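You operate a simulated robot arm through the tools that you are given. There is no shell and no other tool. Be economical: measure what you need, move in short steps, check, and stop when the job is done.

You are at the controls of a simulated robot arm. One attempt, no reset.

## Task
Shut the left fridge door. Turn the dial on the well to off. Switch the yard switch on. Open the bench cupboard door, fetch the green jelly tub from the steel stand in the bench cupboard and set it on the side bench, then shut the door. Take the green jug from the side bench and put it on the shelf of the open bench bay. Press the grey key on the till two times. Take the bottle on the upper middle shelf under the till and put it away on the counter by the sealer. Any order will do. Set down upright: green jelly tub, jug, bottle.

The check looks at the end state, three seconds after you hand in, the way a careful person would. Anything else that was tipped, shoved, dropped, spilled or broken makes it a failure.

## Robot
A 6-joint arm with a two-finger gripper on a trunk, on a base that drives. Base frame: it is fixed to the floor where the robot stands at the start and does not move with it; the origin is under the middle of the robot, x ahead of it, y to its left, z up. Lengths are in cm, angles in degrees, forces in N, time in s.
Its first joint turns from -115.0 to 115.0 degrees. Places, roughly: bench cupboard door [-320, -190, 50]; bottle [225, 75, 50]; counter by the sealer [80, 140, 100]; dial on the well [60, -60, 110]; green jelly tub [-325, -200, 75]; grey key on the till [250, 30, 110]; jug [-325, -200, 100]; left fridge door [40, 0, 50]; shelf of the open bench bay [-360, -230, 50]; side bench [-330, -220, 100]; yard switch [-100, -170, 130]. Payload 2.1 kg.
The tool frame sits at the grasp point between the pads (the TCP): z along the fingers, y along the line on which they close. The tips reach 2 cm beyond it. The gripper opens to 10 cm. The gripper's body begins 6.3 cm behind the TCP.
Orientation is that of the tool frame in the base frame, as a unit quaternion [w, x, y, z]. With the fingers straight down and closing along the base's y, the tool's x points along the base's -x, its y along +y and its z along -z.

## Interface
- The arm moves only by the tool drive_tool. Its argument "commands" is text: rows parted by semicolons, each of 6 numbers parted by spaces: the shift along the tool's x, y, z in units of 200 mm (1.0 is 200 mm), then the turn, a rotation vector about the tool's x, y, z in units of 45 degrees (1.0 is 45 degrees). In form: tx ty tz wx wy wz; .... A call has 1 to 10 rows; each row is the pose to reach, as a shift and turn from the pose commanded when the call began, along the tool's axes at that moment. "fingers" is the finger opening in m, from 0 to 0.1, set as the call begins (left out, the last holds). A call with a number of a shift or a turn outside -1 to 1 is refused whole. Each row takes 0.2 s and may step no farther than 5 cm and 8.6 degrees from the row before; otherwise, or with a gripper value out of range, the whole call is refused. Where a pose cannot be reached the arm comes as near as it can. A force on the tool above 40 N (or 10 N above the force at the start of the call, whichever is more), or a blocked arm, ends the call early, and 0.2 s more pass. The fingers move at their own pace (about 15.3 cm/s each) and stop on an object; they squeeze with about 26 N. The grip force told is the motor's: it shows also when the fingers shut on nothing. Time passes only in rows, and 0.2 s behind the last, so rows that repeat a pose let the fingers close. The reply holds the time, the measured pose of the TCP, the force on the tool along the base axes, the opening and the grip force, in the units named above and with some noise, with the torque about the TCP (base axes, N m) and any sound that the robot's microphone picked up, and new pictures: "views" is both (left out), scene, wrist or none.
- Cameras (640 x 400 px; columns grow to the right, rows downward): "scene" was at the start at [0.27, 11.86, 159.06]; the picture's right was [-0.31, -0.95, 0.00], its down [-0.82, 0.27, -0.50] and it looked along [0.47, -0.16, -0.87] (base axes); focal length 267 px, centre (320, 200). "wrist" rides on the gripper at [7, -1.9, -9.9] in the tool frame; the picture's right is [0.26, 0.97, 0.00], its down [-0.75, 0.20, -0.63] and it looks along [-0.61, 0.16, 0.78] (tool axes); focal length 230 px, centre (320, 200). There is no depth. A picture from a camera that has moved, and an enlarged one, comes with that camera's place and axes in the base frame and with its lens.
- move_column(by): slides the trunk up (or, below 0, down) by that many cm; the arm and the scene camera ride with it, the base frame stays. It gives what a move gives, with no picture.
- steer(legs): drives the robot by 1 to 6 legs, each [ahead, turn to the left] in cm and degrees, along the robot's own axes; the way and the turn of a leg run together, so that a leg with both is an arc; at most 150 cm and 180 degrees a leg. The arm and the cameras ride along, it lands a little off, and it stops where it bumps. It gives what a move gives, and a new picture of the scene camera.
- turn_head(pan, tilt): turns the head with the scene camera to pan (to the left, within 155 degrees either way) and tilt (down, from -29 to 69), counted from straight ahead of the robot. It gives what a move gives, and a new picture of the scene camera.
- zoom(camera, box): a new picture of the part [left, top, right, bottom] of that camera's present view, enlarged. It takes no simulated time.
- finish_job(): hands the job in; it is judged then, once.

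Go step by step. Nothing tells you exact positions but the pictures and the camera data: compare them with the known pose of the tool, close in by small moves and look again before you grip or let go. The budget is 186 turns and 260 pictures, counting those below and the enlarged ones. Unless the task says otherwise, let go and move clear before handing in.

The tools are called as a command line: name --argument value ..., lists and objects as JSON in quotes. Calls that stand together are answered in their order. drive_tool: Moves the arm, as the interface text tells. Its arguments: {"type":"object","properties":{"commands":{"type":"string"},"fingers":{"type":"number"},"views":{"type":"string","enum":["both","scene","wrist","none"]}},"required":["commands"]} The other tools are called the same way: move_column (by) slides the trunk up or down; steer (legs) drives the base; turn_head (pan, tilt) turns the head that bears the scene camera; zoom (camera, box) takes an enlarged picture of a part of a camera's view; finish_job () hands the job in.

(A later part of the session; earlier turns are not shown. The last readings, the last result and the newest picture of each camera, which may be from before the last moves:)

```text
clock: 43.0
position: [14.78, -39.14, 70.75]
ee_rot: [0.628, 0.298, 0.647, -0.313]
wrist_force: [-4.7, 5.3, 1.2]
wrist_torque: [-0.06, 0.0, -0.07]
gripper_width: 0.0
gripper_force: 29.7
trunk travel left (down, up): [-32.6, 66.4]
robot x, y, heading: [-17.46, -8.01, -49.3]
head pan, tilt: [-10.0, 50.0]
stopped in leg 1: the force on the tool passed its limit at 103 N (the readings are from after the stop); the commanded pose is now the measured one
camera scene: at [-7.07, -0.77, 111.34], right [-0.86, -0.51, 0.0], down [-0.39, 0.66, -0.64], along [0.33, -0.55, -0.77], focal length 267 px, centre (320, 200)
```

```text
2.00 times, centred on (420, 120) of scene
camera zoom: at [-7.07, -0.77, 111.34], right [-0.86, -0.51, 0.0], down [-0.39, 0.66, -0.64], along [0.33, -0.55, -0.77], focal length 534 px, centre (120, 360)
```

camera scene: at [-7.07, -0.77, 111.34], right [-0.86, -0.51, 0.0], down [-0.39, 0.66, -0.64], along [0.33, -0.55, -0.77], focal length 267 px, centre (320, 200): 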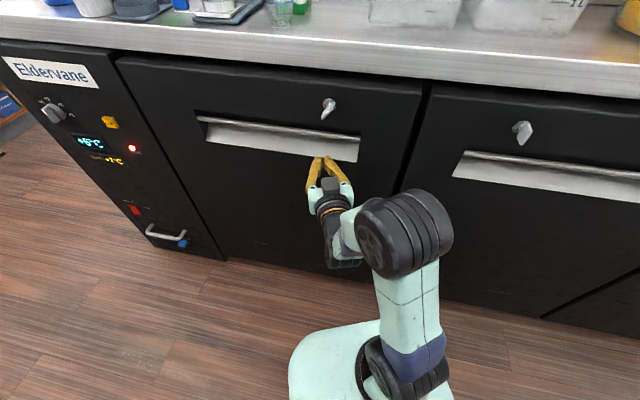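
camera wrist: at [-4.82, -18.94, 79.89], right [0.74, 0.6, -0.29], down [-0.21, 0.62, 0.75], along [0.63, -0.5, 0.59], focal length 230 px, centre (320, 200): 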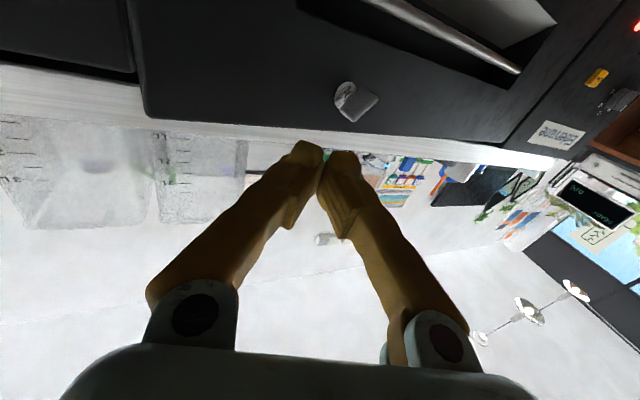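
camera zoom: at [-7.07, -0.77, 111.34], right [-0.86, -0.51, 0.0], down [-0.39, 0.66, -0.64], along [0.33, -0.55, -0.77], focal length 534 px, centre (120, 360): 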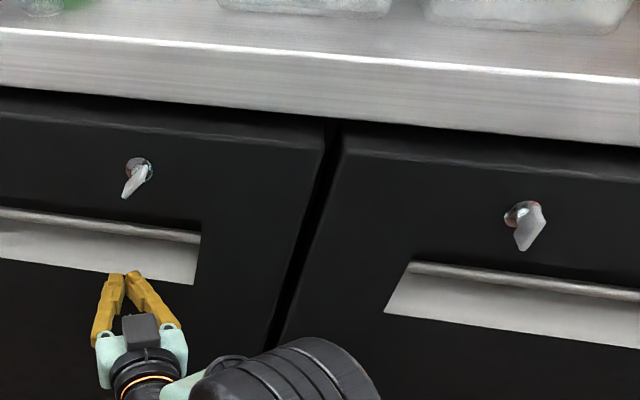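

The left fridge door is shut (firm resistance, flush). Now back off, raise the trunk, and drive to face the dial.

steer --legs '[[-12, 0]]'

move_column --by 44

steer --legs '[[0, 63], [89.5, 0], [0, -103.4]]'

```text
clock: 44.3
position: [7.08, -29.89, 70.77]
ee_rot: [0.627, 0.299, 0.647, -0.313]
wrist_force: [-0.7, -0.5, -0.2]
wrist_torque: [0.01, 0.0, 0.03]
gripper_width: 0.01
gripper_force: 29.5
trunk travel left (down, up): [-32.6, 66.4]
robot x, y, heading: [-25.37, 1.1, -49.4]
head pan, tilt: [-10.0, 50.0]
camera scene: at [-14.87, 8.34, 111.34], right [-0.86, -0.51, 0.0], down [-0.39, 0.66, -0.64], along [0.33, -0.55, -0.77], focal length 267 px, centre (320, 200)
```

scene: 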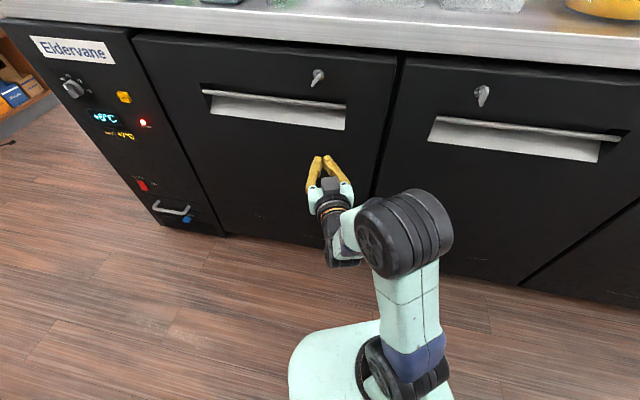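

```text
refused: 44 is not a number from -40 to 40
```

```text
clock: 54.7
position: [86.11, -15.31, 70.77]
ee_rot: [0.595, 0.354, 0.62, -0.369]
wrist_force: [-1.3, 3.2, 0.5]
wrist_torque: [-0.08, 0.03, 0.0]
gripper_width: 0.0
gripper_force: 29.3
trunk travel left (down, up): [-32.6, 66.4]
robot x, y, heading: [60.08, 21.54, -60.8]
head pan, tilt: [-10.0, 50.0]
stopped in leg 3: the force on the tool passed its limit at 61 N (the readings are from after the stop); the commanded pose is now the measured one
camera scene: at [71.68, 26.24, 111.34], right [-0.94, -0.33, 0.0], down [-0.25, 0.72, -0.64], along [0.21, -0.61, -0.77], focal length 267 px, centre (320, 200)
```

scene: 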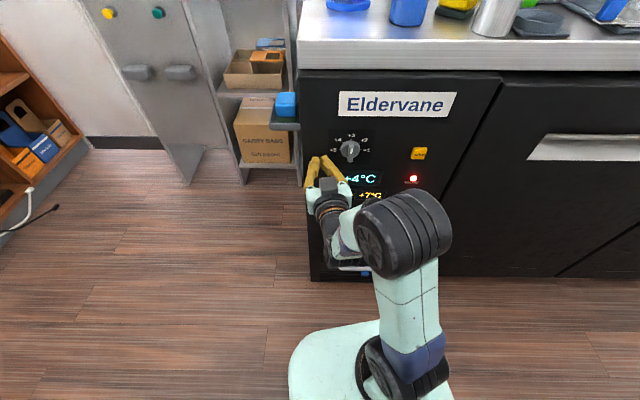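

The column raise was refused (limit 40), so the finger touched the Eldervane panel; nothing seems moved. The counter runs at about 19° to my x axis. I back off and raise now.

steer --legs '[[-12, 0]]'

zoom --camera "scene" --box '[240, 60, 480, 210]'

move_column --by 40

turn_head --pan -15 --tilt 40

```text
clock: 55.9
position: [80.11, -4.78, 70.64]
ee_rot: [0.595, 0.355, 0.619, -0.369]
wrist_force: [-0.5, 0.2, 0.7]
wrist_torque: [-0.01, 0.01, -0.01]
gripper_width: 0.03
gripper_force: 29.3
trunk travel left (down, up): [-32.6, 66.4]
robot x, y, heading: [54.27, 32.02, -60.9]
head pan, tilt: [-10.0, 50.0]
camera scene: at [65.75, 36.84, 111.34], right [-0.94, -0.33, 0.0], down [-0.25, 0.72, -0.64], along [0.21, -0.61, -0.77], focal length 267 px, centre (320, 200)
```

scene: 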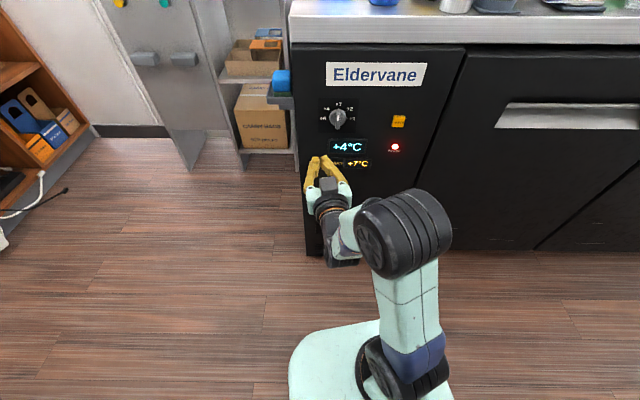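

```text
2.67 times, centred on (360, 135) of scene
camera zoom: at [65.75, 36.84, 111.34], right [-0.94, -0.33, 0.0], down [-0.25, 0.72, -0.64], along [0.21, -0.61, -0.77], focal length 712 px, centre (213, 373)
```

zoom: 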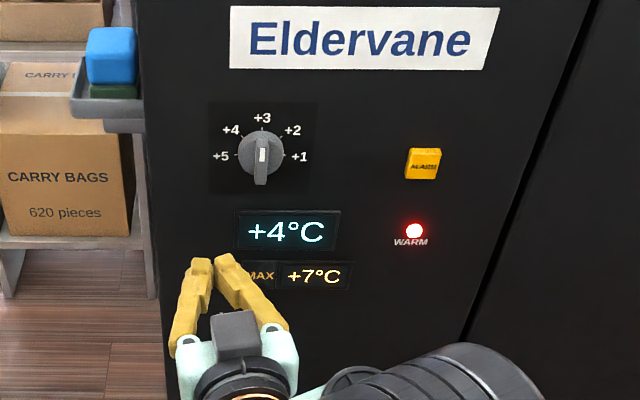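

```text
clock: 59.8
position: [80.13, -4.8, 110.6]
ee_rot: [0.595, 0.355, 0.619, -0.369]
wrist_force: [-0.9, 0.0, 0.7]
wrist_torque: [-0.01, 0.0, 0.04]
gripper_width: 0.01
gripper_force: 29.7
trunk travel left (down, up): [-72.6, 26.4]
robot x, y, heading: [53.79, 32.02, -61.0]
head pan, tilt: [-10.0, 50.0]
```

```text
clock: 60.5
position: [80.19, -4.73, 110.65]
ee_rot: [0.595, 0.355, 0.619, -0.369]
wrist_force: [-0.1, -0.2, 0.5]
wrist_torque: [0.02, 0.03, 0.02]
gripper_width: 0.0
gripper_force: 29.2
trunk travel left (down, up): [-72.6, 26.4]
robot x, y, heading: [54.05, 31.82, -61.0]
head pan, tilt: [-15.0, 40.0]
camera scene: at [65.33, 35.85, 152.75], right [-0.97, -0.24, 0.0], down [-0.16, 0.62, -0.77], along [0.19, -0.74, -0.64], focal length 267 px, centre (320, 200)
```

scene: 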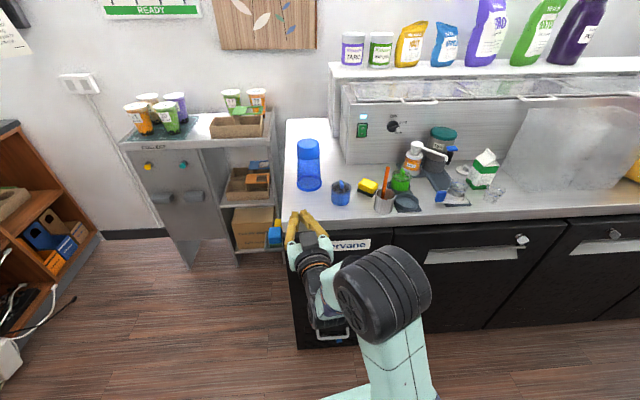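

Nothing was disturbed. Zoom on the dial's surroundings to plan an approach clear of the pump and kettle.

zoom --camera "scene" --box '[310, 90, 550, 240]'

```text
2.67 times, centred on (430, 165) of scene
camera zoom: at [65.33, 35.85, 152.75], right [-0.97, -0.24, 0.0], down [-0.16, 0.62, -0.77], along [0.19, -0.74, -0.64], focal length 712 px, centre (27, 293)
```

zoom: 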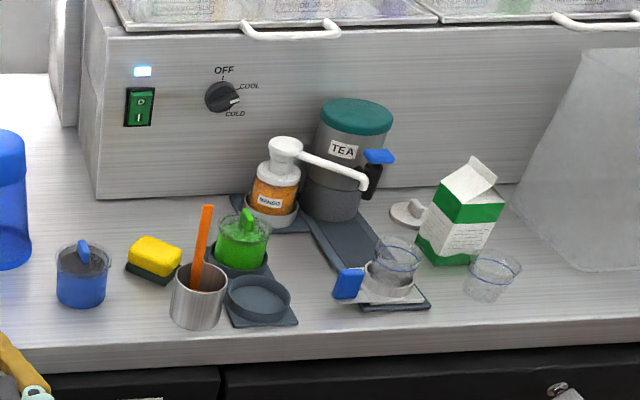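

Dial points at COOL (≈60° clockwise from OFF). Plan: come in normal to the face (counter turned ~16°, heading −74°), with the tool rolled so the camera stays above. First reposition base and roll the tool.

steer --legs '[[0, -72], [20, 0], [0, 59]]'

drive_tool --commands "0 0 0 0 0 -0.18;0 0 0 0 0 -0.36;0 0 0 0 0 -0.54;0 0 0 0 0 -0.72;0 0 0 0 0 -0.9;0 0 0 0 0 -1" --views "none" --fingers 0.06

drive_tool --commands "0 0 0 0 0 -0.18;0 0 0 0 0 -0.36;0 0 0 0 0 -0.54;0 0 0 0 0 -0.72;0 0 0 0 0 -0.9;0 0 0 0 0 -1" --views "none"

drive_tool --commands "0 0 0 0 0 -0.18;0 0 0 0 0 -0.36;0 0 0 0 0 -0.54;0 0 0 0 0 -0.667" --views "both"

```text
clock: 67.8
position: [57.13, -24.6, 110.63]
ee_rot: [0.548, 0.425, 0.574, -0.436]
wrist_force: [-0.2, 0.0, 0.9]
wrist_torque: [-0.02, -0.02, -0.02]
gripper_width: 0.0
gripper_force: 29.4
trunk travel left (down, up): [-72.6, 26.4]
robot x, y, heading: [40.12, 17.15, -74.3]
head pan, tilt: [-15.0, 40.0]
camera scene: at [52.19, 18.47, 152.76], right [-1.0, -0.01, 0.0], down [-0.01, 0.64, -0.77], along [0.01, -0.77, -0.64], focal length 267 px, centre (320, 200)
```

scene: 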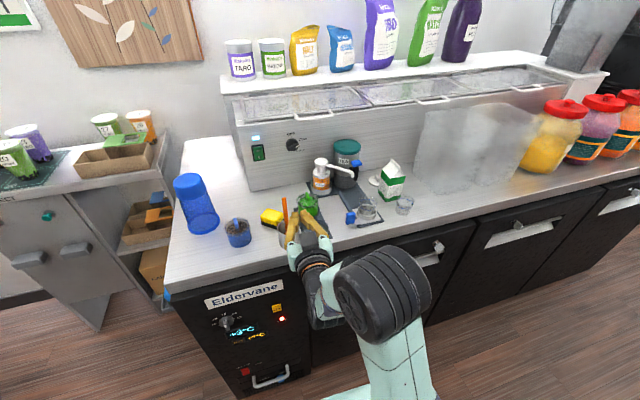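

```text
clock: 69.2
position: [57.23, -24.49, 110.7]
ee_rot: [0.338, 0.172, 0.693, -0.613]
wrist_force: [-0.2, 0.4, 0.5]
wrist_torque: [0.0, -0.04, 0.01]
gripper_width: 5.99
gripper_force: 0.0
trunk travel left (down, up): [-72.6, 26.4]
robot x, y, heading: [40.17, 17.53, -74.2]
head pan, tilt: [-15.0, 40.0]
```

```text
clock: 70.6
position: [57.13, -24.59, 110.69]
ee_rot: [0.077, -0.106, 0.706, -0.696]
wrist_force: [0.4, -0.2, 0.1]
wrist_torque: [0.01, -0.02, -0.03]
gripper_width: 5.99
gripper_force: 0.0
trunk travel left (down, up): [-72.6, 26.4]
robot x, y, heading: [40.3, 16.95, -74.0]
head pan, tilt: [-15.0, 40.0]
```

```text
clock: 71.6
position: [57.03, -24.54, 110.66]
ee_rot: [0.105, 0.285, -0.654, 0.693]
wrist_force: [0.0, -0.2, 0.4]
wrist_torque: [-0.05, 0.0, -0.01]
gripper_width: 6.02
gripper_force: 0.0
trunk travel left (down, up): [-72.6, 26.4]
robot x, y, heading: [40.07, 17.47, -74.3]
head pan, tilt: [-15.0, 40.0]
camera scene: at [52.19, 18.47, 152.76], right [-1.0, -0.01, 0.0], down [-0.01, 0.64, -0.77], along [0.01, -0.77, -0.64], focal length 267 px, centre (320, 200)
camera wrist: at [49.75, -16.39, 116.05], right [-0.71, -0.18, -0.68], down [0.35, 0.76, -0.56], along [0.61, -0.63, -0.48], focal length 230 px, centre (320, 200)
```

scene: 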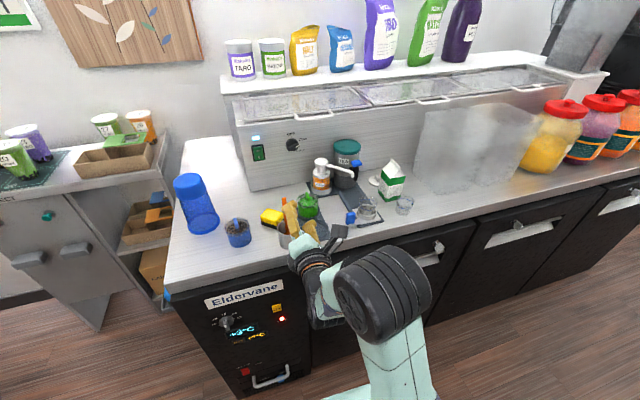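
wrist: 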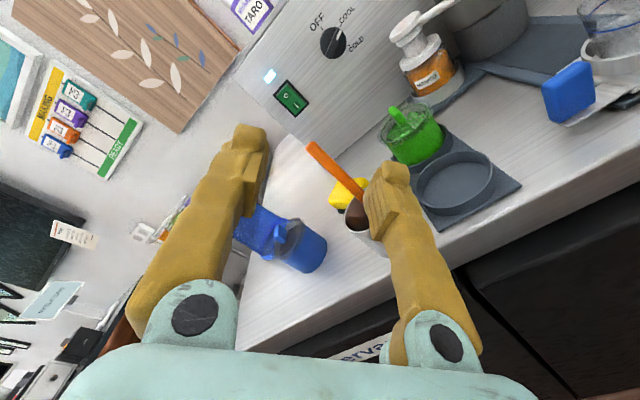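

Dial triangulates to (61.9,-59,111.4). Shift the tool 4.6 cm right, pitch it down 12°, then drive 22 cm closer.

drive_tool --commands "0.108 0.04 0 -0.115 -0.066 0;0.216 0.085 0 -0.231 -0.133 0" --views "none"

steer --legs '[[21, 0]]'

zoom --camera "wrist" --box '[0, 0, 640, 400]'

zoom --camera "scene" --box '[220, 80, 460, 230]'

```text
clock: 72.2
position: [54.56, -25.03, 112.0]
ee_rot: [-0.098, -0.308, 0.72, -0.614]
wrist_force: [-0.1, 0.2, -0.6]
wrist_torque: [0.01, 0.0, -0.03]
gripper_width: 5.99
gripper_force: 0.0
out of reach, approached as far as the arm can: row 1, 2
trunk travel left (down, up): [-72.6, 26.4]
robot x, y, heading: [40.66, 17.64, -74.0]
head pan, tilt: [-15.0, 40.0]
```

```text
clock: 73.8
position: [60.05, -45.07, 112.08]
ee_rot: [-0.097, -0.307, 0.72, -0.614]
wrist_force: [0.9, 0.1, 0.3]
wrist_torque: [-0.01, -0.01, 0.01]
gripper_width: 6.01
gripper_force: 0.0
trunk travel left (down, up): [-72.6, 26.4]
robot x, y, heading: [45.63, -2.47, -74.0]
head pan, tilt: [-15.0, 40.0]
camera scene: at [57.81, -1.53, 152.76], right [-1.0, -0.01, 0.0], down [-0.01, 0.64, -0.77], along [0.01, -0.77, -0.64], focal length 267 px, centre (320, 200)
```

scene: 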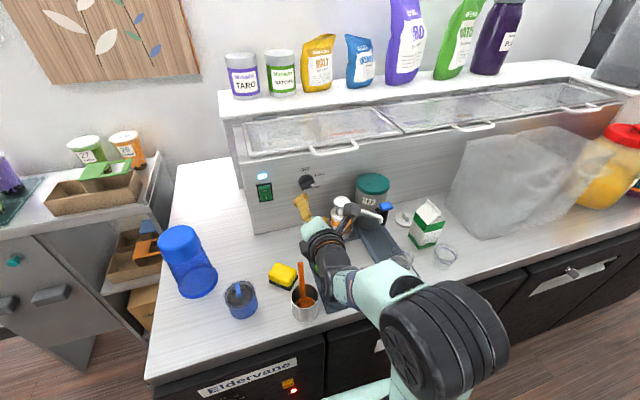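

```text
1.00 times, centred on (320, 200) of wrist (not enlarged: the box is as wide or as high as the picture)
camera zoom: at [53.12, -38.12, 119.37], right [-0.75, -0.03, -0.66], down [0.33, 0.85, -0.41], along [0.57, -0.53, -0.63], focal length 230 px, centre (320, 200)
```

zoom: 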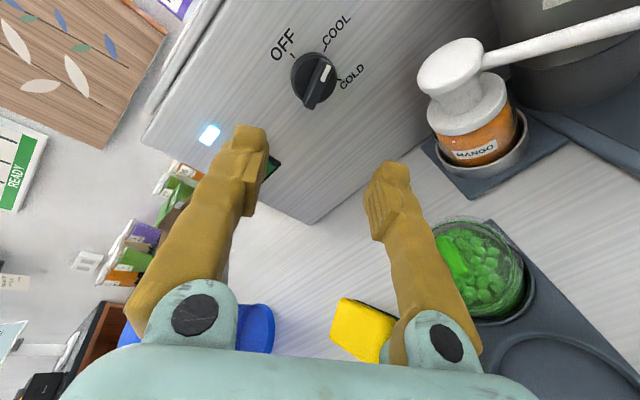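

```text
2.67 times, centred on (340, 155) of scene
camera zoom: at [57.81, -1.53, 152.76], right [-1.0, -0.01, 0.0], down [-0.01, 0.64, -0.77], along [0.01, -0.77, -0.64], focal length 712 px, centre (267, 320)
```

zoom: 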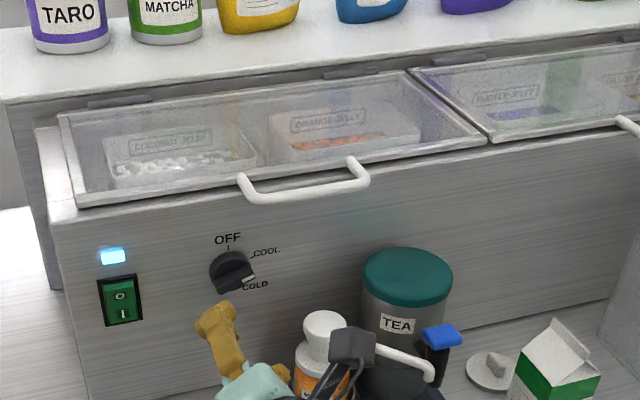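

zoom --camera "wrist" --box '[256, 20, 384, 100]'

zoom --camera "scene" --box '[280, 155, 344, 195]'

```text
5.00 times, centred on (320, 60) of wrist
camera zoom: at [53.12, -38.12, 119.37], right [-0.75, -0.03, -0.66], down [0.33, 0.85, -0.41], along [0.57, -0.53, -0.63], focal length 1150 px, centre (320, 900)
```

zoom: 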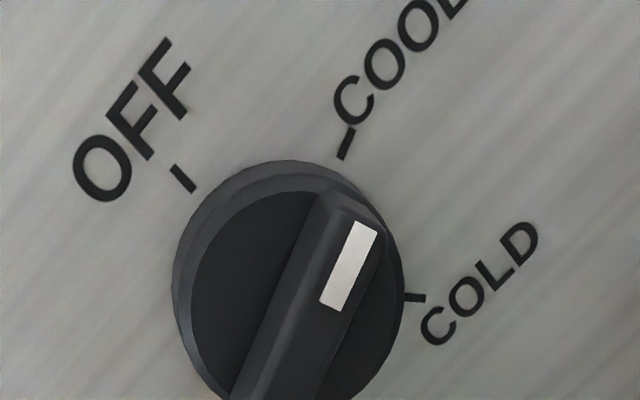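

```text
10.00 times, centred on (312, 175) of scene
camera zoom: at [57.81, -1.53, 152.76], right [-1.0, -0.01, 0.0], down [-0.01, 0.64, -0.77], along [0.01, -0.77, -0.64], focal length 2668 px, centre (400, 450)
```

zoom: 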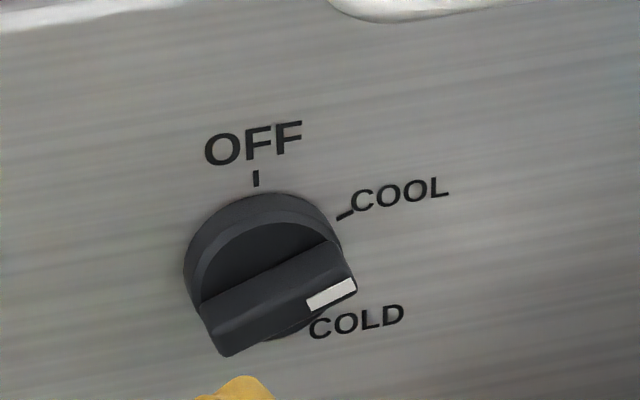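

Pointer confirmed at COOL. Move the arm 2 cm right and 4 cm ahead, then the base 6 cm ahead.

drive_tool --commands "0.05 0.02 0.05 0 0 0;0.1 0.01 0.1 0 0 0;0.1 0 0.2 0 0 0" --views "none"

steer --legs '[[5, 0]]'

zoom --camera "wrist" --box '[0, 0, 640, 400]'

```text
clock: 74.7
position: [61.16, -49.13, 112.55]
ee_rot: [-0.099, -0.307, 0.721, -0.613]
wrist_force: [-0.4, -0.5, -0.5]
wrist_torque: [0.02, 0.0, 0.01]
gripper_width: 6.0
gripper_force: 0.1
out of reach, approached as far as the arm can: row 1, 2, 3
trunk travel left (down, up): [-72.6, 26.4]
robot x, y, heading: [45.82, -2.17, -74.3]
head pan, tilt: [-15.0, 40.0]
```

```text
clock: 75.6
position: [62.59, -53.9, 112.77]
ee_rot: [-0.1, -0.306, 0.722, -0.613]
wrist_force: [0.0, -0.8, 0.3]
wrist_torque: [0.0, 0.02, -0.02]
gripper_width: 5.97
gripper_force: 0.0
trunk travel left (down, up): [-72.6, 26.4]
robot x, y, heading: [47.63, -7.46, -74.2]
head pan, tilt: [-15.0, 40.0]
camera scene: at [59.19, -6.45, 152.76], right [-1.0, -0.01, 0.0], down [-0.01, 0.64, -0.77], along [0.01, -0.77, -0.64], focal length 267 px, centre (320, 200)
```

scene: 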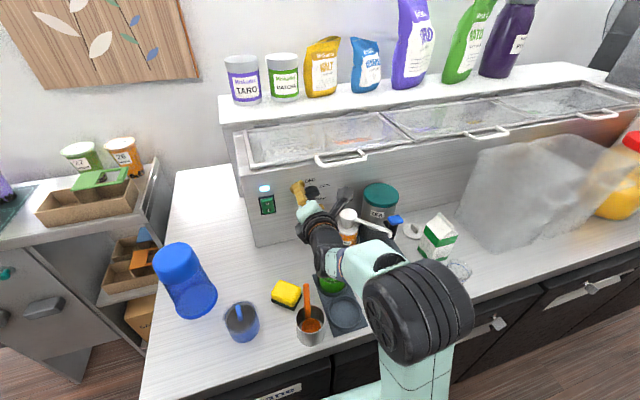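

```text
1.00 times, centred on (320, 200) of wrist (not enlarged: the box is as wide or as high as the picture)
camera zoom: at [55.6, -46.87, 119.99], right [-0.75, -0.02, -0.66], down [0.34, 0.85, -0.41], along [0.57, -0.53, -0.63], focal length 230 px, centre (320, 200)
```

zoom: 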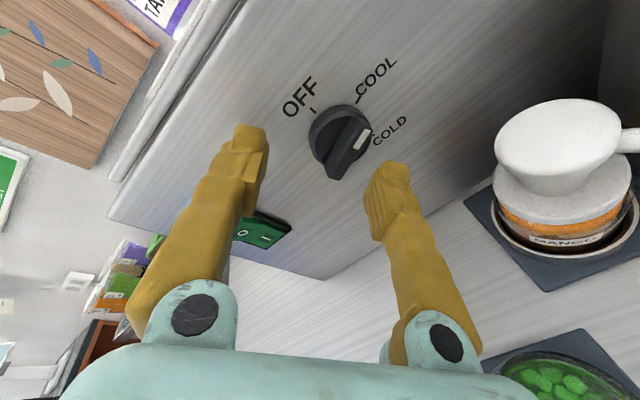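

Fingers straddle the knob nearly. Close in the last 2.5 cm.

drive_tool --commands "0.065 0.082 0 0 0 0;0.065 0.082 0.06 0 0 0;0.065 0.082 0.115 0 0 0" --views "wrist"

```text
clock: 76.4
position: [62.92, -55.85, 112.06]
ee_rot: [-0.103, -0.304, 0.723, -0.612]
wrist_force: [1.2, 0.2, -0.2]
wrist_torque: [0.01, -0.01, 0.0]
gripper_width: 6.01
gripper_force: 0.1
out of reach, approached as far as the arm can: row 1, 2, 3
trunk travel left (down, up): [-72.6, 26.4]
robot x, y, heading: [47.21, -7.53, -74.7]
head pan, tilt: [-15.0, 40.0]
camera wrist: at [56.09, -48.73, 119.39], right [-0.75, -0.02, -0.66], down [0.34, 0.85, -0.41], along [0.56, -0.53, -0.63], focal length 230 px, centre (320, 200)
```

wrist: 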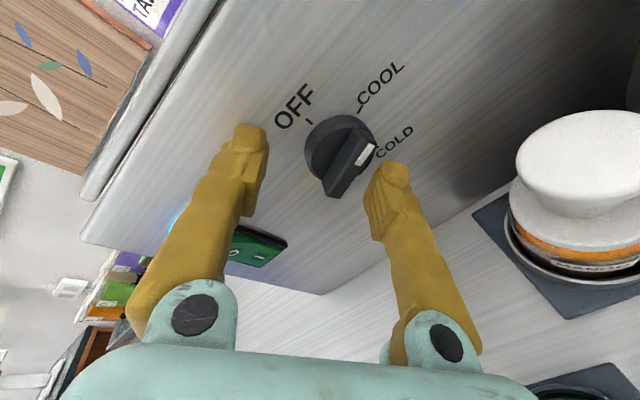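

Right-hand finger is close to the bar; nudge with the base: turn slightly right and lower a touch.

steer --legs '[[0, -2]]'

move_column --by -1

zoom --camera "wrist" --box '[0, 0, 640, 400]'

```text
clock: 77.2
position: [61.44, -56.33, 112.15]
ee_rot: [-0.114, -0.291, 0.728, -0.61]
wrist_force: [-0.6, 0.5, 0.1]
wrist_torque: [0.01, 0.0, 0.02]
gripper_width: 5.99
gripper_force: 0.1
trunk travel left (down, up): [-72.6, 26.4]
robot x, y, heading: [47.51, -7.34, -76.2]
head pan, tilt: [-15.0, 40.0]
camera scene: at [59.28, -6.83, 152.75], right [-1.0, 0.02, 0.0], down [0.01, 0.64, -0.77], along [-0.02, -0.77, -0.64], focal length 267 px, centre (320, 200)
```

scene: 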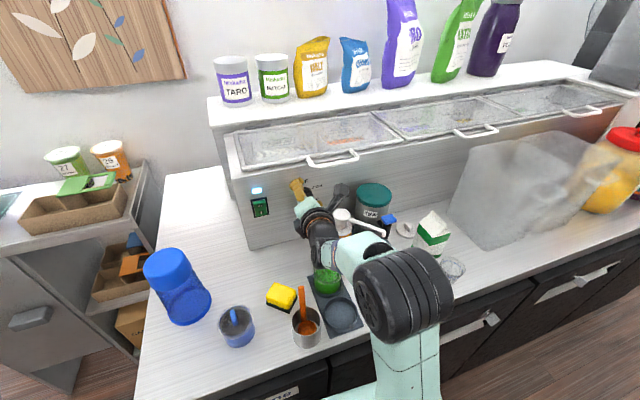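

```text
clock: 77.7
position: [61.26, -56.34, 111.0]
ee_rot: [-0.114, -0.292, 0.728, -0.609]
wrist_force: [0.7, -0.6, -0.2]
wrist_torque: [-0.04, -0.02, -0.01]
gripper_width: 6.0
gripper_force: 0.1
trunk travel left (down, up): [-71.6, 27.4]
robot x, y, heading: [47.72, -7.48, -76.3]
head pan, tilt: [-15.0, 40.0]
```

```text
1.00 times, centred on (320, 200) of wrist (not enlarged: the box is as wide or as high as the picture)
camera zoom: at [54.67, -49.09, 118.35], right [-0.75, 0.01, -0.66], down [0.37, 0.83, -0.41], along [0.55, -0.55, -0.63], focal length 230 px, centre (320, 200)
```

zoom: 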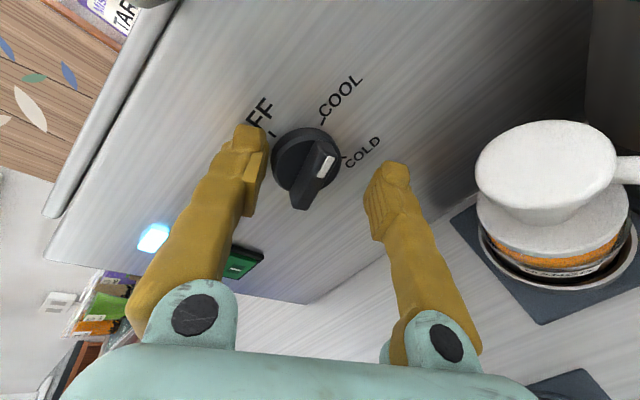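

The bar is between the fingers with overlap. Close on it.

drive_tool --commands "0 -0.02 0 0 0 0;0 -0.02 0 0 0 0;0 -0.02 0 0 0 0" --fingers 0 --views "wrist"

```text
clock: 78.7
position: [62.31, -56.17, 111.95]
ee_rot: [-0.116, -0.287, 0.725, -0.616]
wrist_force: [14.0, 1.3, 3.6]
wrist_torque: [0.12, -0.04, 1.73]
gripper_width: 2.69
gripper_force: 45.3
trunk travel left (down, up): [-71.6, 27.4]
robot x, y, heading: [47.35, -7.58, -75.9]
head pan, tilt: [-15.0, 40.0]
stopped in row 3: the force on the tool passed its limit at 40 N (the readings are from after the stop); the commanded pose is now the measured one
camera wrist: at [55.7, -48.88, 119.14], right [-0.75, 0.0, -0.66], down [0.38, 0.82, -0.42], along [0.55, -0.57, -0.62], focal length 230 px, centre (320, 200)
```

wrist: 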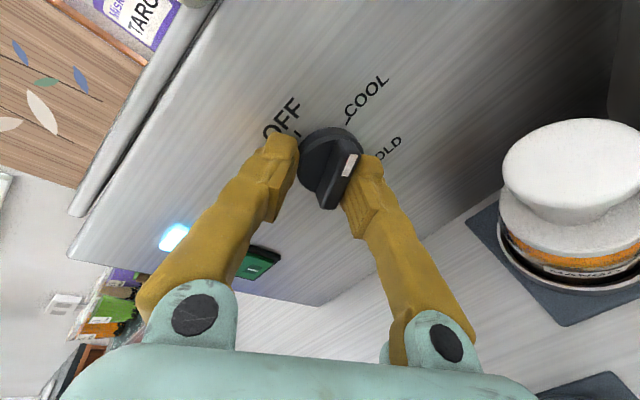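

Left finger caught the knob's rim. Open, back off 0.8 cm, recentre on the bar and close again.

drive_tool --commands "0 0 0 0 0 0;0 0 0 0 0 0;0 0.03 -0.045 0 0 0;0 0.03 -0.045 0 0 0" --fingers 0.05 --views "wrist"

```text
clock: 79.7
position: [60.75, -55.73, 111.56]
ee_rot: [-0.115, -0.287, 0.726, -0.614]
wrist_force: [-0.2, -0.5, -0.2]
wrist_torque: [0.02, -0.04, 0.02]
gripper_width: 5.0
gripper_force: 0.1
trunk travel left (down, up): [-71.6, 27.4]
robot x, y, heading: [47.21, -7.77, -76.5]
head pan, tilt: [-15.0, 40.0]
camera wrist: at [54.07, -48.27, 118.71], right [-0.75, 0.01, -0.66], down [0.38, 0.83, -0.42], along [0.55, -0.56, -0.62], focal length 230 px, centre (320, 200)
```

wrist: 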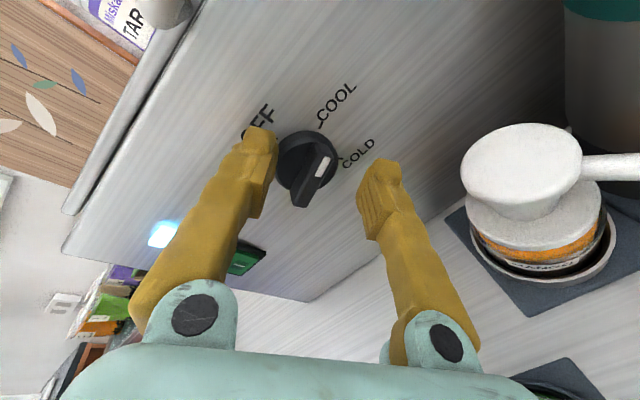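

drive_tool --commands "0 -0.04 0 0 0 0;0 -0.04 0 0 0 0" --views "wrist"

```text
clock: 80.2
position: [61.07, -55.72, 112.13]
ee_rot: [-0.112, -0.289, 0.724, -0.616]
wrist_force: [0.1, -0.1, 0.1]
wrist_torque: [-0.02, -0.04, -0.02]
gripper_width: 4.99
gripper_force: 0.1
trunk travel left (down, up): [-71.6, 27.4]
robot x, y, heading: [47.38, -7.57, -76.2]
head pan, tilt: [-15.0, 40.0]
camera wrist: at [54.43, -48.43, 119.34], right [-0.75, 0.0, -0.67], down [0.37, 0.83, -0.42], along [0.55, -0.56, -0.62], focal length 230 px, centre (320, 200)
```

wrist: 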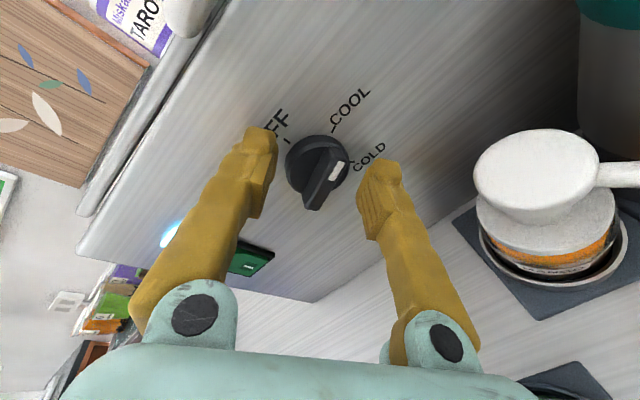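

Centred now. Close on the bar.

drive_tool --commands "0 0 0 0 0 0;0 0 0 0 0 0;0 0 0 0 0 0" --fingers 0 --views "wrist"

```text
clock: 81.0
position: [60.82, -55.91, 111.86]
ee_rot: [-0.111, -0.29, 0.728, -0.612]
wrist_force: [-7.8, 9.2, -28.1]
wrist_torque: [0.02, 0.17, -0.18]
gripper_width: 1.09
gripper_force: 38.3
trunk travel left (down, up): [-71.6, 27.4]
robot x, y, heading: [47.54, -7.3, -76.5]
head pan, tilt: [-15.0, 40.0]
camera wrist: at [54.21, -48.57, 119.04], right [-0.75, 0.01, -0.67], down [0.37, 0.83, -0.41], along [0.55, -0.56, -0.62], focal length 230 px, centre (320, 200)
```

wrist: 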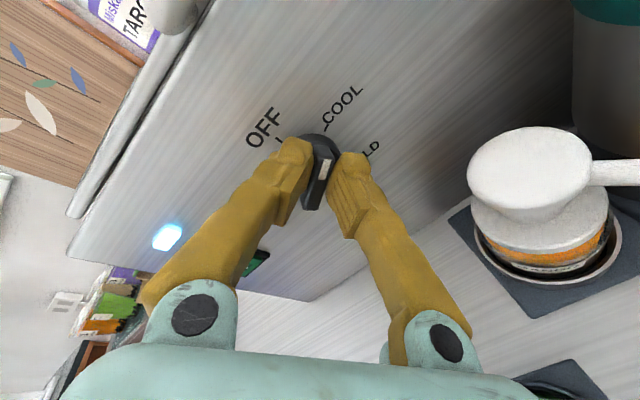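

The bar is gripped (1.1 cm). Turn it counter-clockwise.

drive_tool --commands "0 0 0 0 0 -0.18;0 0 0 0 0 -0.36;0 0 0 0 0 -0.54;0 0 0 0 0 -0.72" --views "wrist"

```text
clock: 82.0
position: [61.04, -55.85, 112.2]
ee_rot: [-0.279, -0.48, 0.614, -0.56]
wrist_force: [-5.5, 6.6, -19.0]
wrist_torque: [-0.3, -0.04, -0.25]
gripper_width: 1.06
gripper_force: 37.6
trunk travel left (down, up): [-71.6, 27.4]
robot x, y, heading: [47.22, -7.52, -76.1]
head pan, tilt: [-15.0, 40.0]
camera wrist: at [57.96, -48.15, 121.16], right [-0.97, -0.16, -0.18], down [-0.02, 0.79, -0.61], along [0.24, -0.59, -0.77], focal length 230 px, centre (320, 200)
```

wrist: 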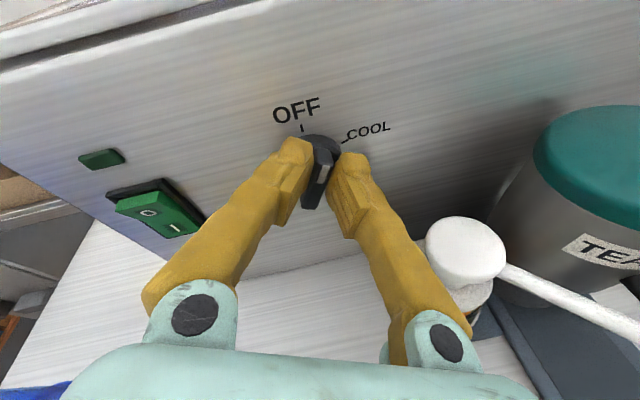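

It turns well; the lamp has gone dark. Continue to the OFF mark.

drive_tool --commands "0 0 0 0 0 -0.18;0 0 0 0 0 -0.36;0 0 0 0 0 -0.54;0 0 0 0 0 -0.7" --views "wrist"

```text
clock: 83.0
position: [61.4, -55.54, 112.28]
ee_rot: [0.423, 0.628, -0.46, 0.463]
wrist_force: [7.9, 1.4, -0.3]
wrist_torque: [-0.23, -0.97, 0.0]
gripper_width: 1.1
gripper_force: 38.1
trunk travel left (down, up): [-71.6, 27.4]
robot x, y, heading: [47.53, -7.6, -76.1]
head pan, tilt: [-15.0, 40.0]
camera wrist: at [62.14, -47.15, 120.96], right [-0.9, -0.26, 0.35], down [-0.43, 0.7, -0.57], along [-0.1, -0.67, -0.74], focal length 230 px, centre (320, 200)
```

wrist: 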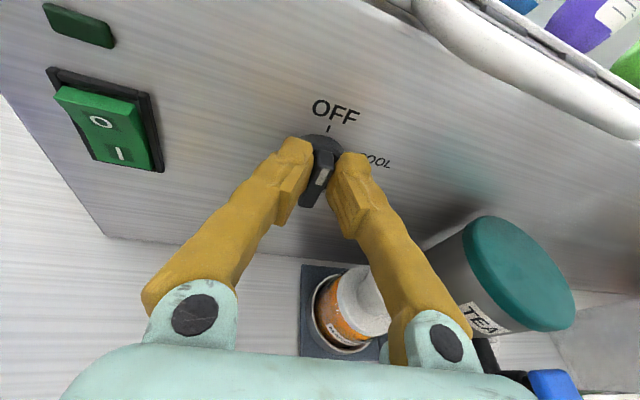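

Release and back off to check.

drive_tool --commands "0 0 0 0 0 0;0 0 0 0 0 0;0 0 -0.2 0 0 0" --fingers 0.06 --views "none"

zoom --camera "wrist" --box '[240, 60, 400, 160]'

```text
clock: 83.8
position: [60.35, -51.65, 113.19]
ee_rot: [0.422, 0.627, -0.462, 0.464]
wrist_force: [0.2, 0.4, 0.1]
wrist_torque: [-0.01, 0.0, 0.03]
gripper_width: 6.02
gripper_force: 0.1
trunk travel left (down, up): [-71.6, 27.4]
robot x, y, heading: [47.33, -7.28, -76.5]
head pan, tilt: [-15.0, 40.0]
```

```text
4.00 times, centred on (320, 110) of wrist
camera zoom: at [61.06, -43.09, 121.81], right [-0.9, -0.26, 0.35], down [-0.42, 0.7, -0.57], along [-0.1, -0.67, -0.74], focal length 920 px, centre (320, 560)
```

zoom: 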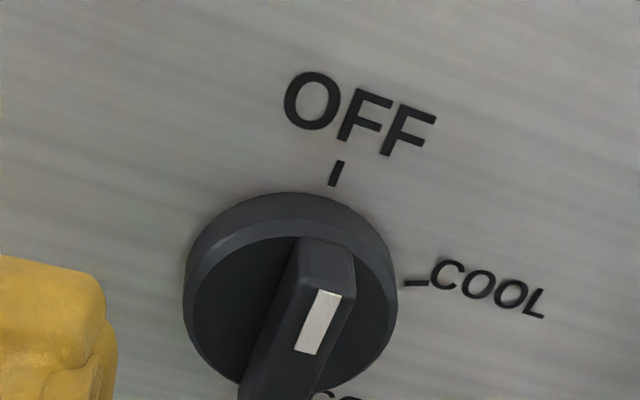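

Dial points to OFF, lamp dark. Back out and turn towards the till.

steer --legs '[[-28, 0]]'

turn_head --pan 0 --tilt 35

steer --legs '[[0, 86], [75, 0]]'

```text
clock: 85.8
position: [53.56, -24.82, 113.12]
ee_rot: [0.422, 0.627, -0.464, 0.462]
wrist_force: [-0.1, 0.7, -0.1]
wrist_torque: [0.03, 0.01, -0.02]
gripper_width: 5.99
gripper_force: 0.0
trunk travel left (down, up): [-71.6, 27.4]
robot x, y, heading: [40.42, 19.84, -76.4]
head pan, tilt: [-15.0, 40.0]
camera scene: at [52.67, 20.16, 151.76], right [-1.0, 0.03, 0.0], down [0.02, 0.64, -0.77], along [-0.02, -0.77, -0.64], focal length 267 px, centre (320, 200)
```

scene: 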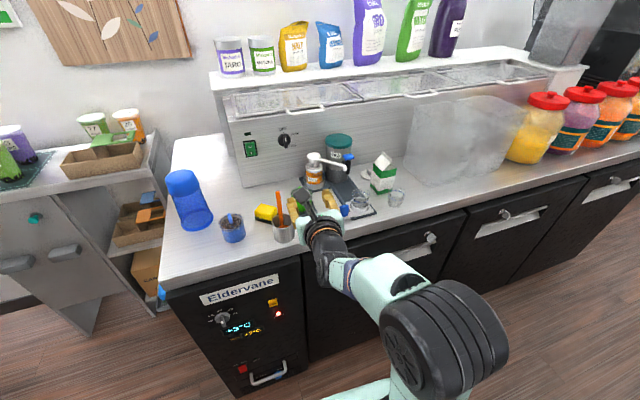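

```text
clock: 86.6
position: [53.45, -24.9, 113.19]
ee_rot: [0.422, 0.627, -0.464, 0.463]
wrist_force: [-0.2, -0.4, 0.0]
wrist_torque: [0.01, 0.0, 0.01]
gripper_width: 6.0
gripper_force: 0.1
trunk travel left (down, up): [-71.6, 27.4]
robot x, y, heading: [40.91, 19.68, -76.6]
head pan, tilt: [0.0, 35.0]
camera scene: at [54.93, 20.12, 152.51], right [-0.97, -0.23, 0.0], down [-0.13, 0.56, -0.82], along [0.19, -0.8, -0.57], focal length 267 px, centre (320, 200)
```

scene: 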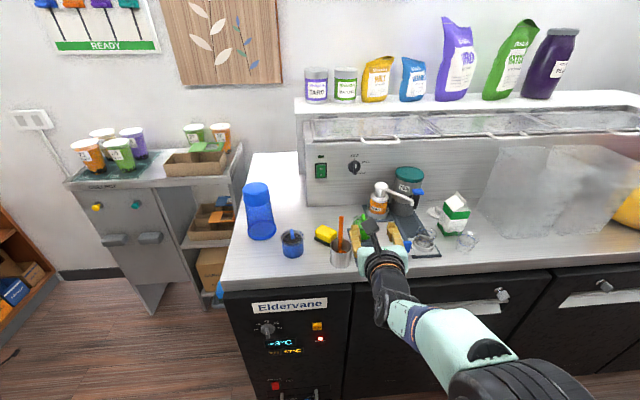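

```text
clock: 94.3
position: [160.05, 42.68, 113.16]
ee_rot: [-0.009, 0.774, 0.091, 0.627]
wrist_force: [-0.4, -0.2, 0.1]
wrist_torque: [0.01, 0.01, 0.02]
gripper_width: 6.0
gripper_force: 0.1
trunk travel left (down, up): [-71.6, 27.4]
robot x, y, heading: [114.88, 32.44, 10.0]
head pan, tilt: [0.0, 35.0]
camera scene: at [115.13, 46.71, 152.51], right [0.17, -0.98, 0.0], down [-0.56, -0.1, -0.82], along [0.81, 0.14, -0.57], focal length 267 px, centre (320, 200)
```

scene: 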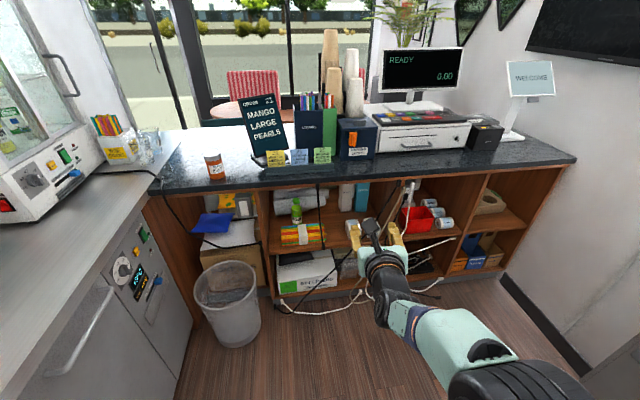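

The till counter edge runs about square to heading 19°. Zoom on till and on the upper middle shelf.

zoom --camera "scene" --box '[360, 90, 520, 190]'

zoom --camera "scene" --box '[250, 170, 490, 320]'

```text
4.00 times, centred on (440, 140) of scene
camera zoom: at [115.13, 46.71, 152.51], right [0.17, -0.98, 0.0], down [-0.56, -0.1, -0.82], along [0.81, 0.14, -0.57], focal length 1067 px, centre (-160, 440)
```

zoom: 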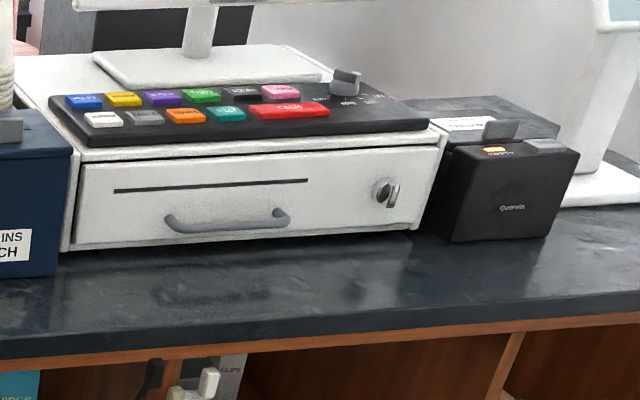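

```text
2.67 times, centred on (370, 245) of scene
camera zoom: at [115.13, 46.71, 152.51], right [0.17, -0.98, 0.0], down [-0.56, -0.1, -0.82], along [0.81, 0.14, -0.57], focal length 712 px, centre (187, 80)
```

zoom: 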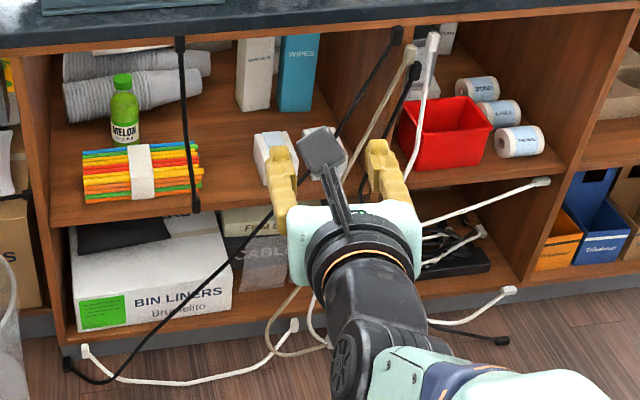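

The MELON bottle stands behind the straw bundle on the upper middle shelf; the grey key is at about (251,32,110). Raise the trunk and drive in front of the till.

move_column --by 20

steer --legs '[[0, -27], [75, 0], [0, 36]]'

```text
clock: 96.5
position: [160.01, 42.59, 133.15]
ee_rot: [-0.009, 0.774, 0.092, 0.626]
wrist_force: [-0.1, 0.2, -0.3]
wrist_torque: [0.06, 0.02, -0.05]
gripper_width: 6.01
gripper_force: 0.1
trunk travel left (down, up): [-91.6, 7.4]
robot x, y, heading: [114.65, 32.63, 9.9]
head pan, tilt: [0.0, 35.0]
```

```text
clock: 103.7
position: [229.32, 27.75, 133.13]
ee_rot: [-0.061, 0.764, 0.155, 0.623]
wrist_force: [0.4, -0.1, 0.0]
wrist_torque: [-0.02, 0.03, -0.01]
gripper_width: 6.02
gripper_force: 0.1
trunk travel left (down, up): [-91.6, 7.4]
robot x, y, heading: [186.5, 9.84, 19.7]
head pan, tilt: [0.0, 35.0]
camera scene: at [184.36, 24.3, 172.51], right [0.33, -0.94, 0.0], down [-0.54, -0.19, -0.82], along [0.77, 0.27, -0.57], focal length 267 px, centre (320, 200)
```

scene: 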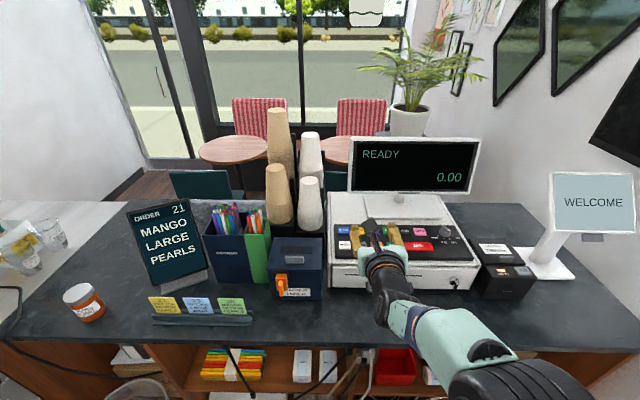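

Now pitch the tool further down and close the fingers, to see the keys with the wrist camera.

drive_tool --commands "0 0 0 0 -0.18 0;0 0 0 0 -0.36 0;0 0 0 0 -0.54 0;0 0 0 0 -0.72 0;0 0 0 0 -0.9 0;0 0 0 0 -1 0" --fingers 0 --views "both"

```text
clock: 105.0
position: [229.32, 27.64, 133.04]
ee_rot: [0.003, 0.945, 0.167, 0.282]
wrist_force: [0.1, 0.0, -0.6]
wrist_torque: [-0.04, 0.0, -0.01]
gripper_width: 0.0
gripper_force: 26.1
out of reach, approached as far as the arm can: row 3
trunk travel left (down, up): [-91.6, 7.4]
robot x, y, heading: [186.42, 10.56, 19.7]
head pan, tilt: [0.0, 35.0]
camera scene: at [184.4, 24.31, 172.51], right [0.33, -0.94, 0.0], down [-0.54, -0.19, -0.82], along [0.77, 0.27, -0.57], focal length 267 px, centre (320, 200)
camera wrist: at [228.74, 30.72, 144.76], right [0.51, -0.83, 0.23], down [-0.86, -0.48, 0.15], along [-0.01, -0.28, -0.96], focal length 230 px, centre (320, 200)
```

scene: 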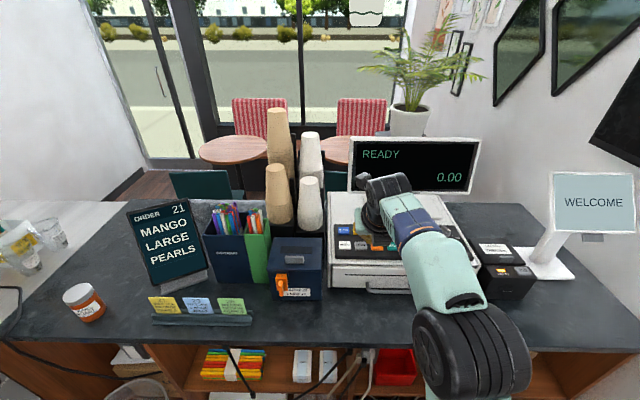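
wrist: 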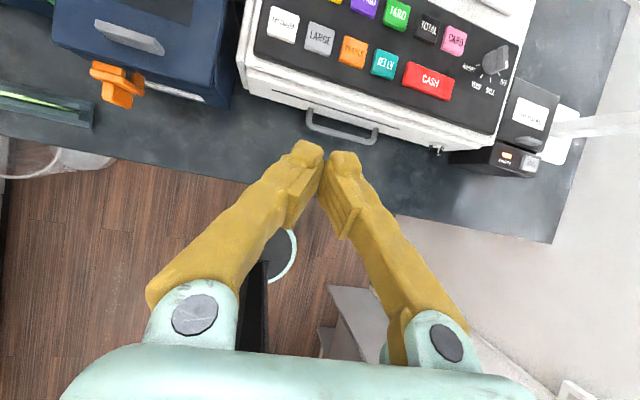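

Grey "LARGE" key triangulates to (247.2,32.4,111.6). Advance 14 cm, then lower 13 cm.

steer --legs '[[14, 0]]'

move_column --by -12

zoom --camera "wrist" --box '[0, 0, 640, 400]'

```text
clock: 106.4
position: [241.38, 31.7, 133.29]
ee_rot: [0.004, 0.943, 0.166, 0.287]
wrist_force: [-0.8, 1.0, 0.8]
wrist_torque: [0.05, -0.01, -0.03]
gripper_width: 0.03
gripper_force: 25.4
trunk travel left (down, up): [-91.6, 7.4]
robot x, y, heading: [199.16, 14.41, 19.2]
head pan, tilt: [0.0, 35.0]
camera scene: at [196.13, 28.44, 172.54], right [0.33, -0.94, 0.0], down [-0.53, -0.19, -0.82], along [0.78, 0.27, -0.57], focal length 267 px, centre (320, 200)
```

scene: 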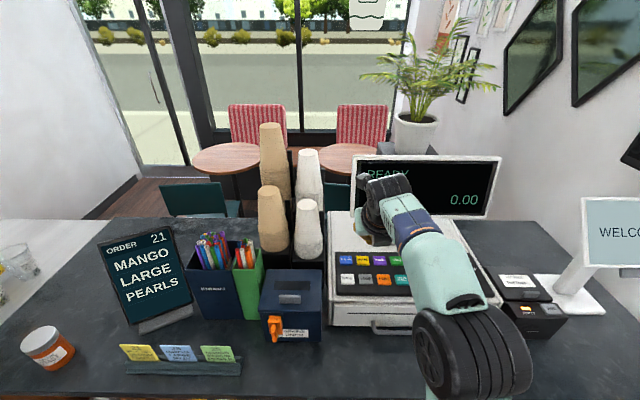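

```text
clock: 107.9
position: [242.23, 32.15, 121.11]
ee_rot: [0.005, 0.944, 0.165, 0.284]
wrist_force: [0.1, 0.3, 0.6]
wrist_torque: [-0.04, -0.04, -0.01]
gripper_width: 0.0
gripper_force: 26.1
trunk travel left (down, up): [-79.6, 19.4]
robot x, y, heading: [199.37, 14.58, 19.2]
head pan, tilt: [0.0, 35.0]
```

```text
1.00 times, centred on (320, 200) of wrist (not enlarged: the box is as wide or as high as the picture)
camera zoom: at [241.69, 35.13, 132.79], right [0.5, -0.83, 0.24], down [-0.86, -0.48, 0.15], along [-0.01, -0.28, -0.96], focal length 230 px, centre (320, 200)
```

zoom: 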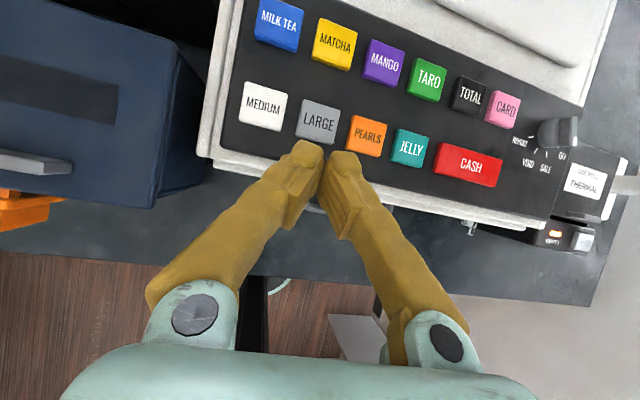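

Line up 2.5 cm short of the key.

drive_tool --commands "-0.02 0.005 0.15 0 0 0;-0.04 0.01 0.31 0 0 0" --views "wrist"

```text
clock: 108.5
position: [245.09, 32.14, 115.5]
ee_rot: [0.004, 0.945, 0.167, 0.283]
wrist_force: [0.0, -0.1, 0.2]
wrist_torque: [0.0, 0.05, 0.03]
gripper_width: 0.01
gripper_force: 25.9
trunk travel left (down, up): [-79.6, 19.4]
robot x, y, heading: [199.28, 14.93, 19.4]
head pan, tilt: [0.0, 35.0]
camera wrist: at [244.55, 35.24, 127.15], right [0.5, -0.83, 0.24], down [-0.86, -0.48, 0.15], along [-0.01, -0.28, -0.96], focal length 230 px, centre (320, 200)
```

wrist: 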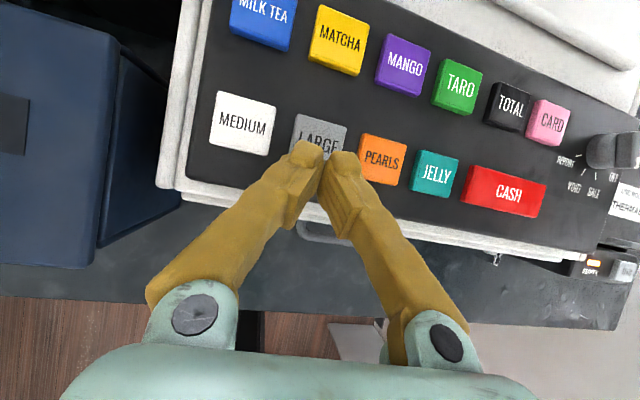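

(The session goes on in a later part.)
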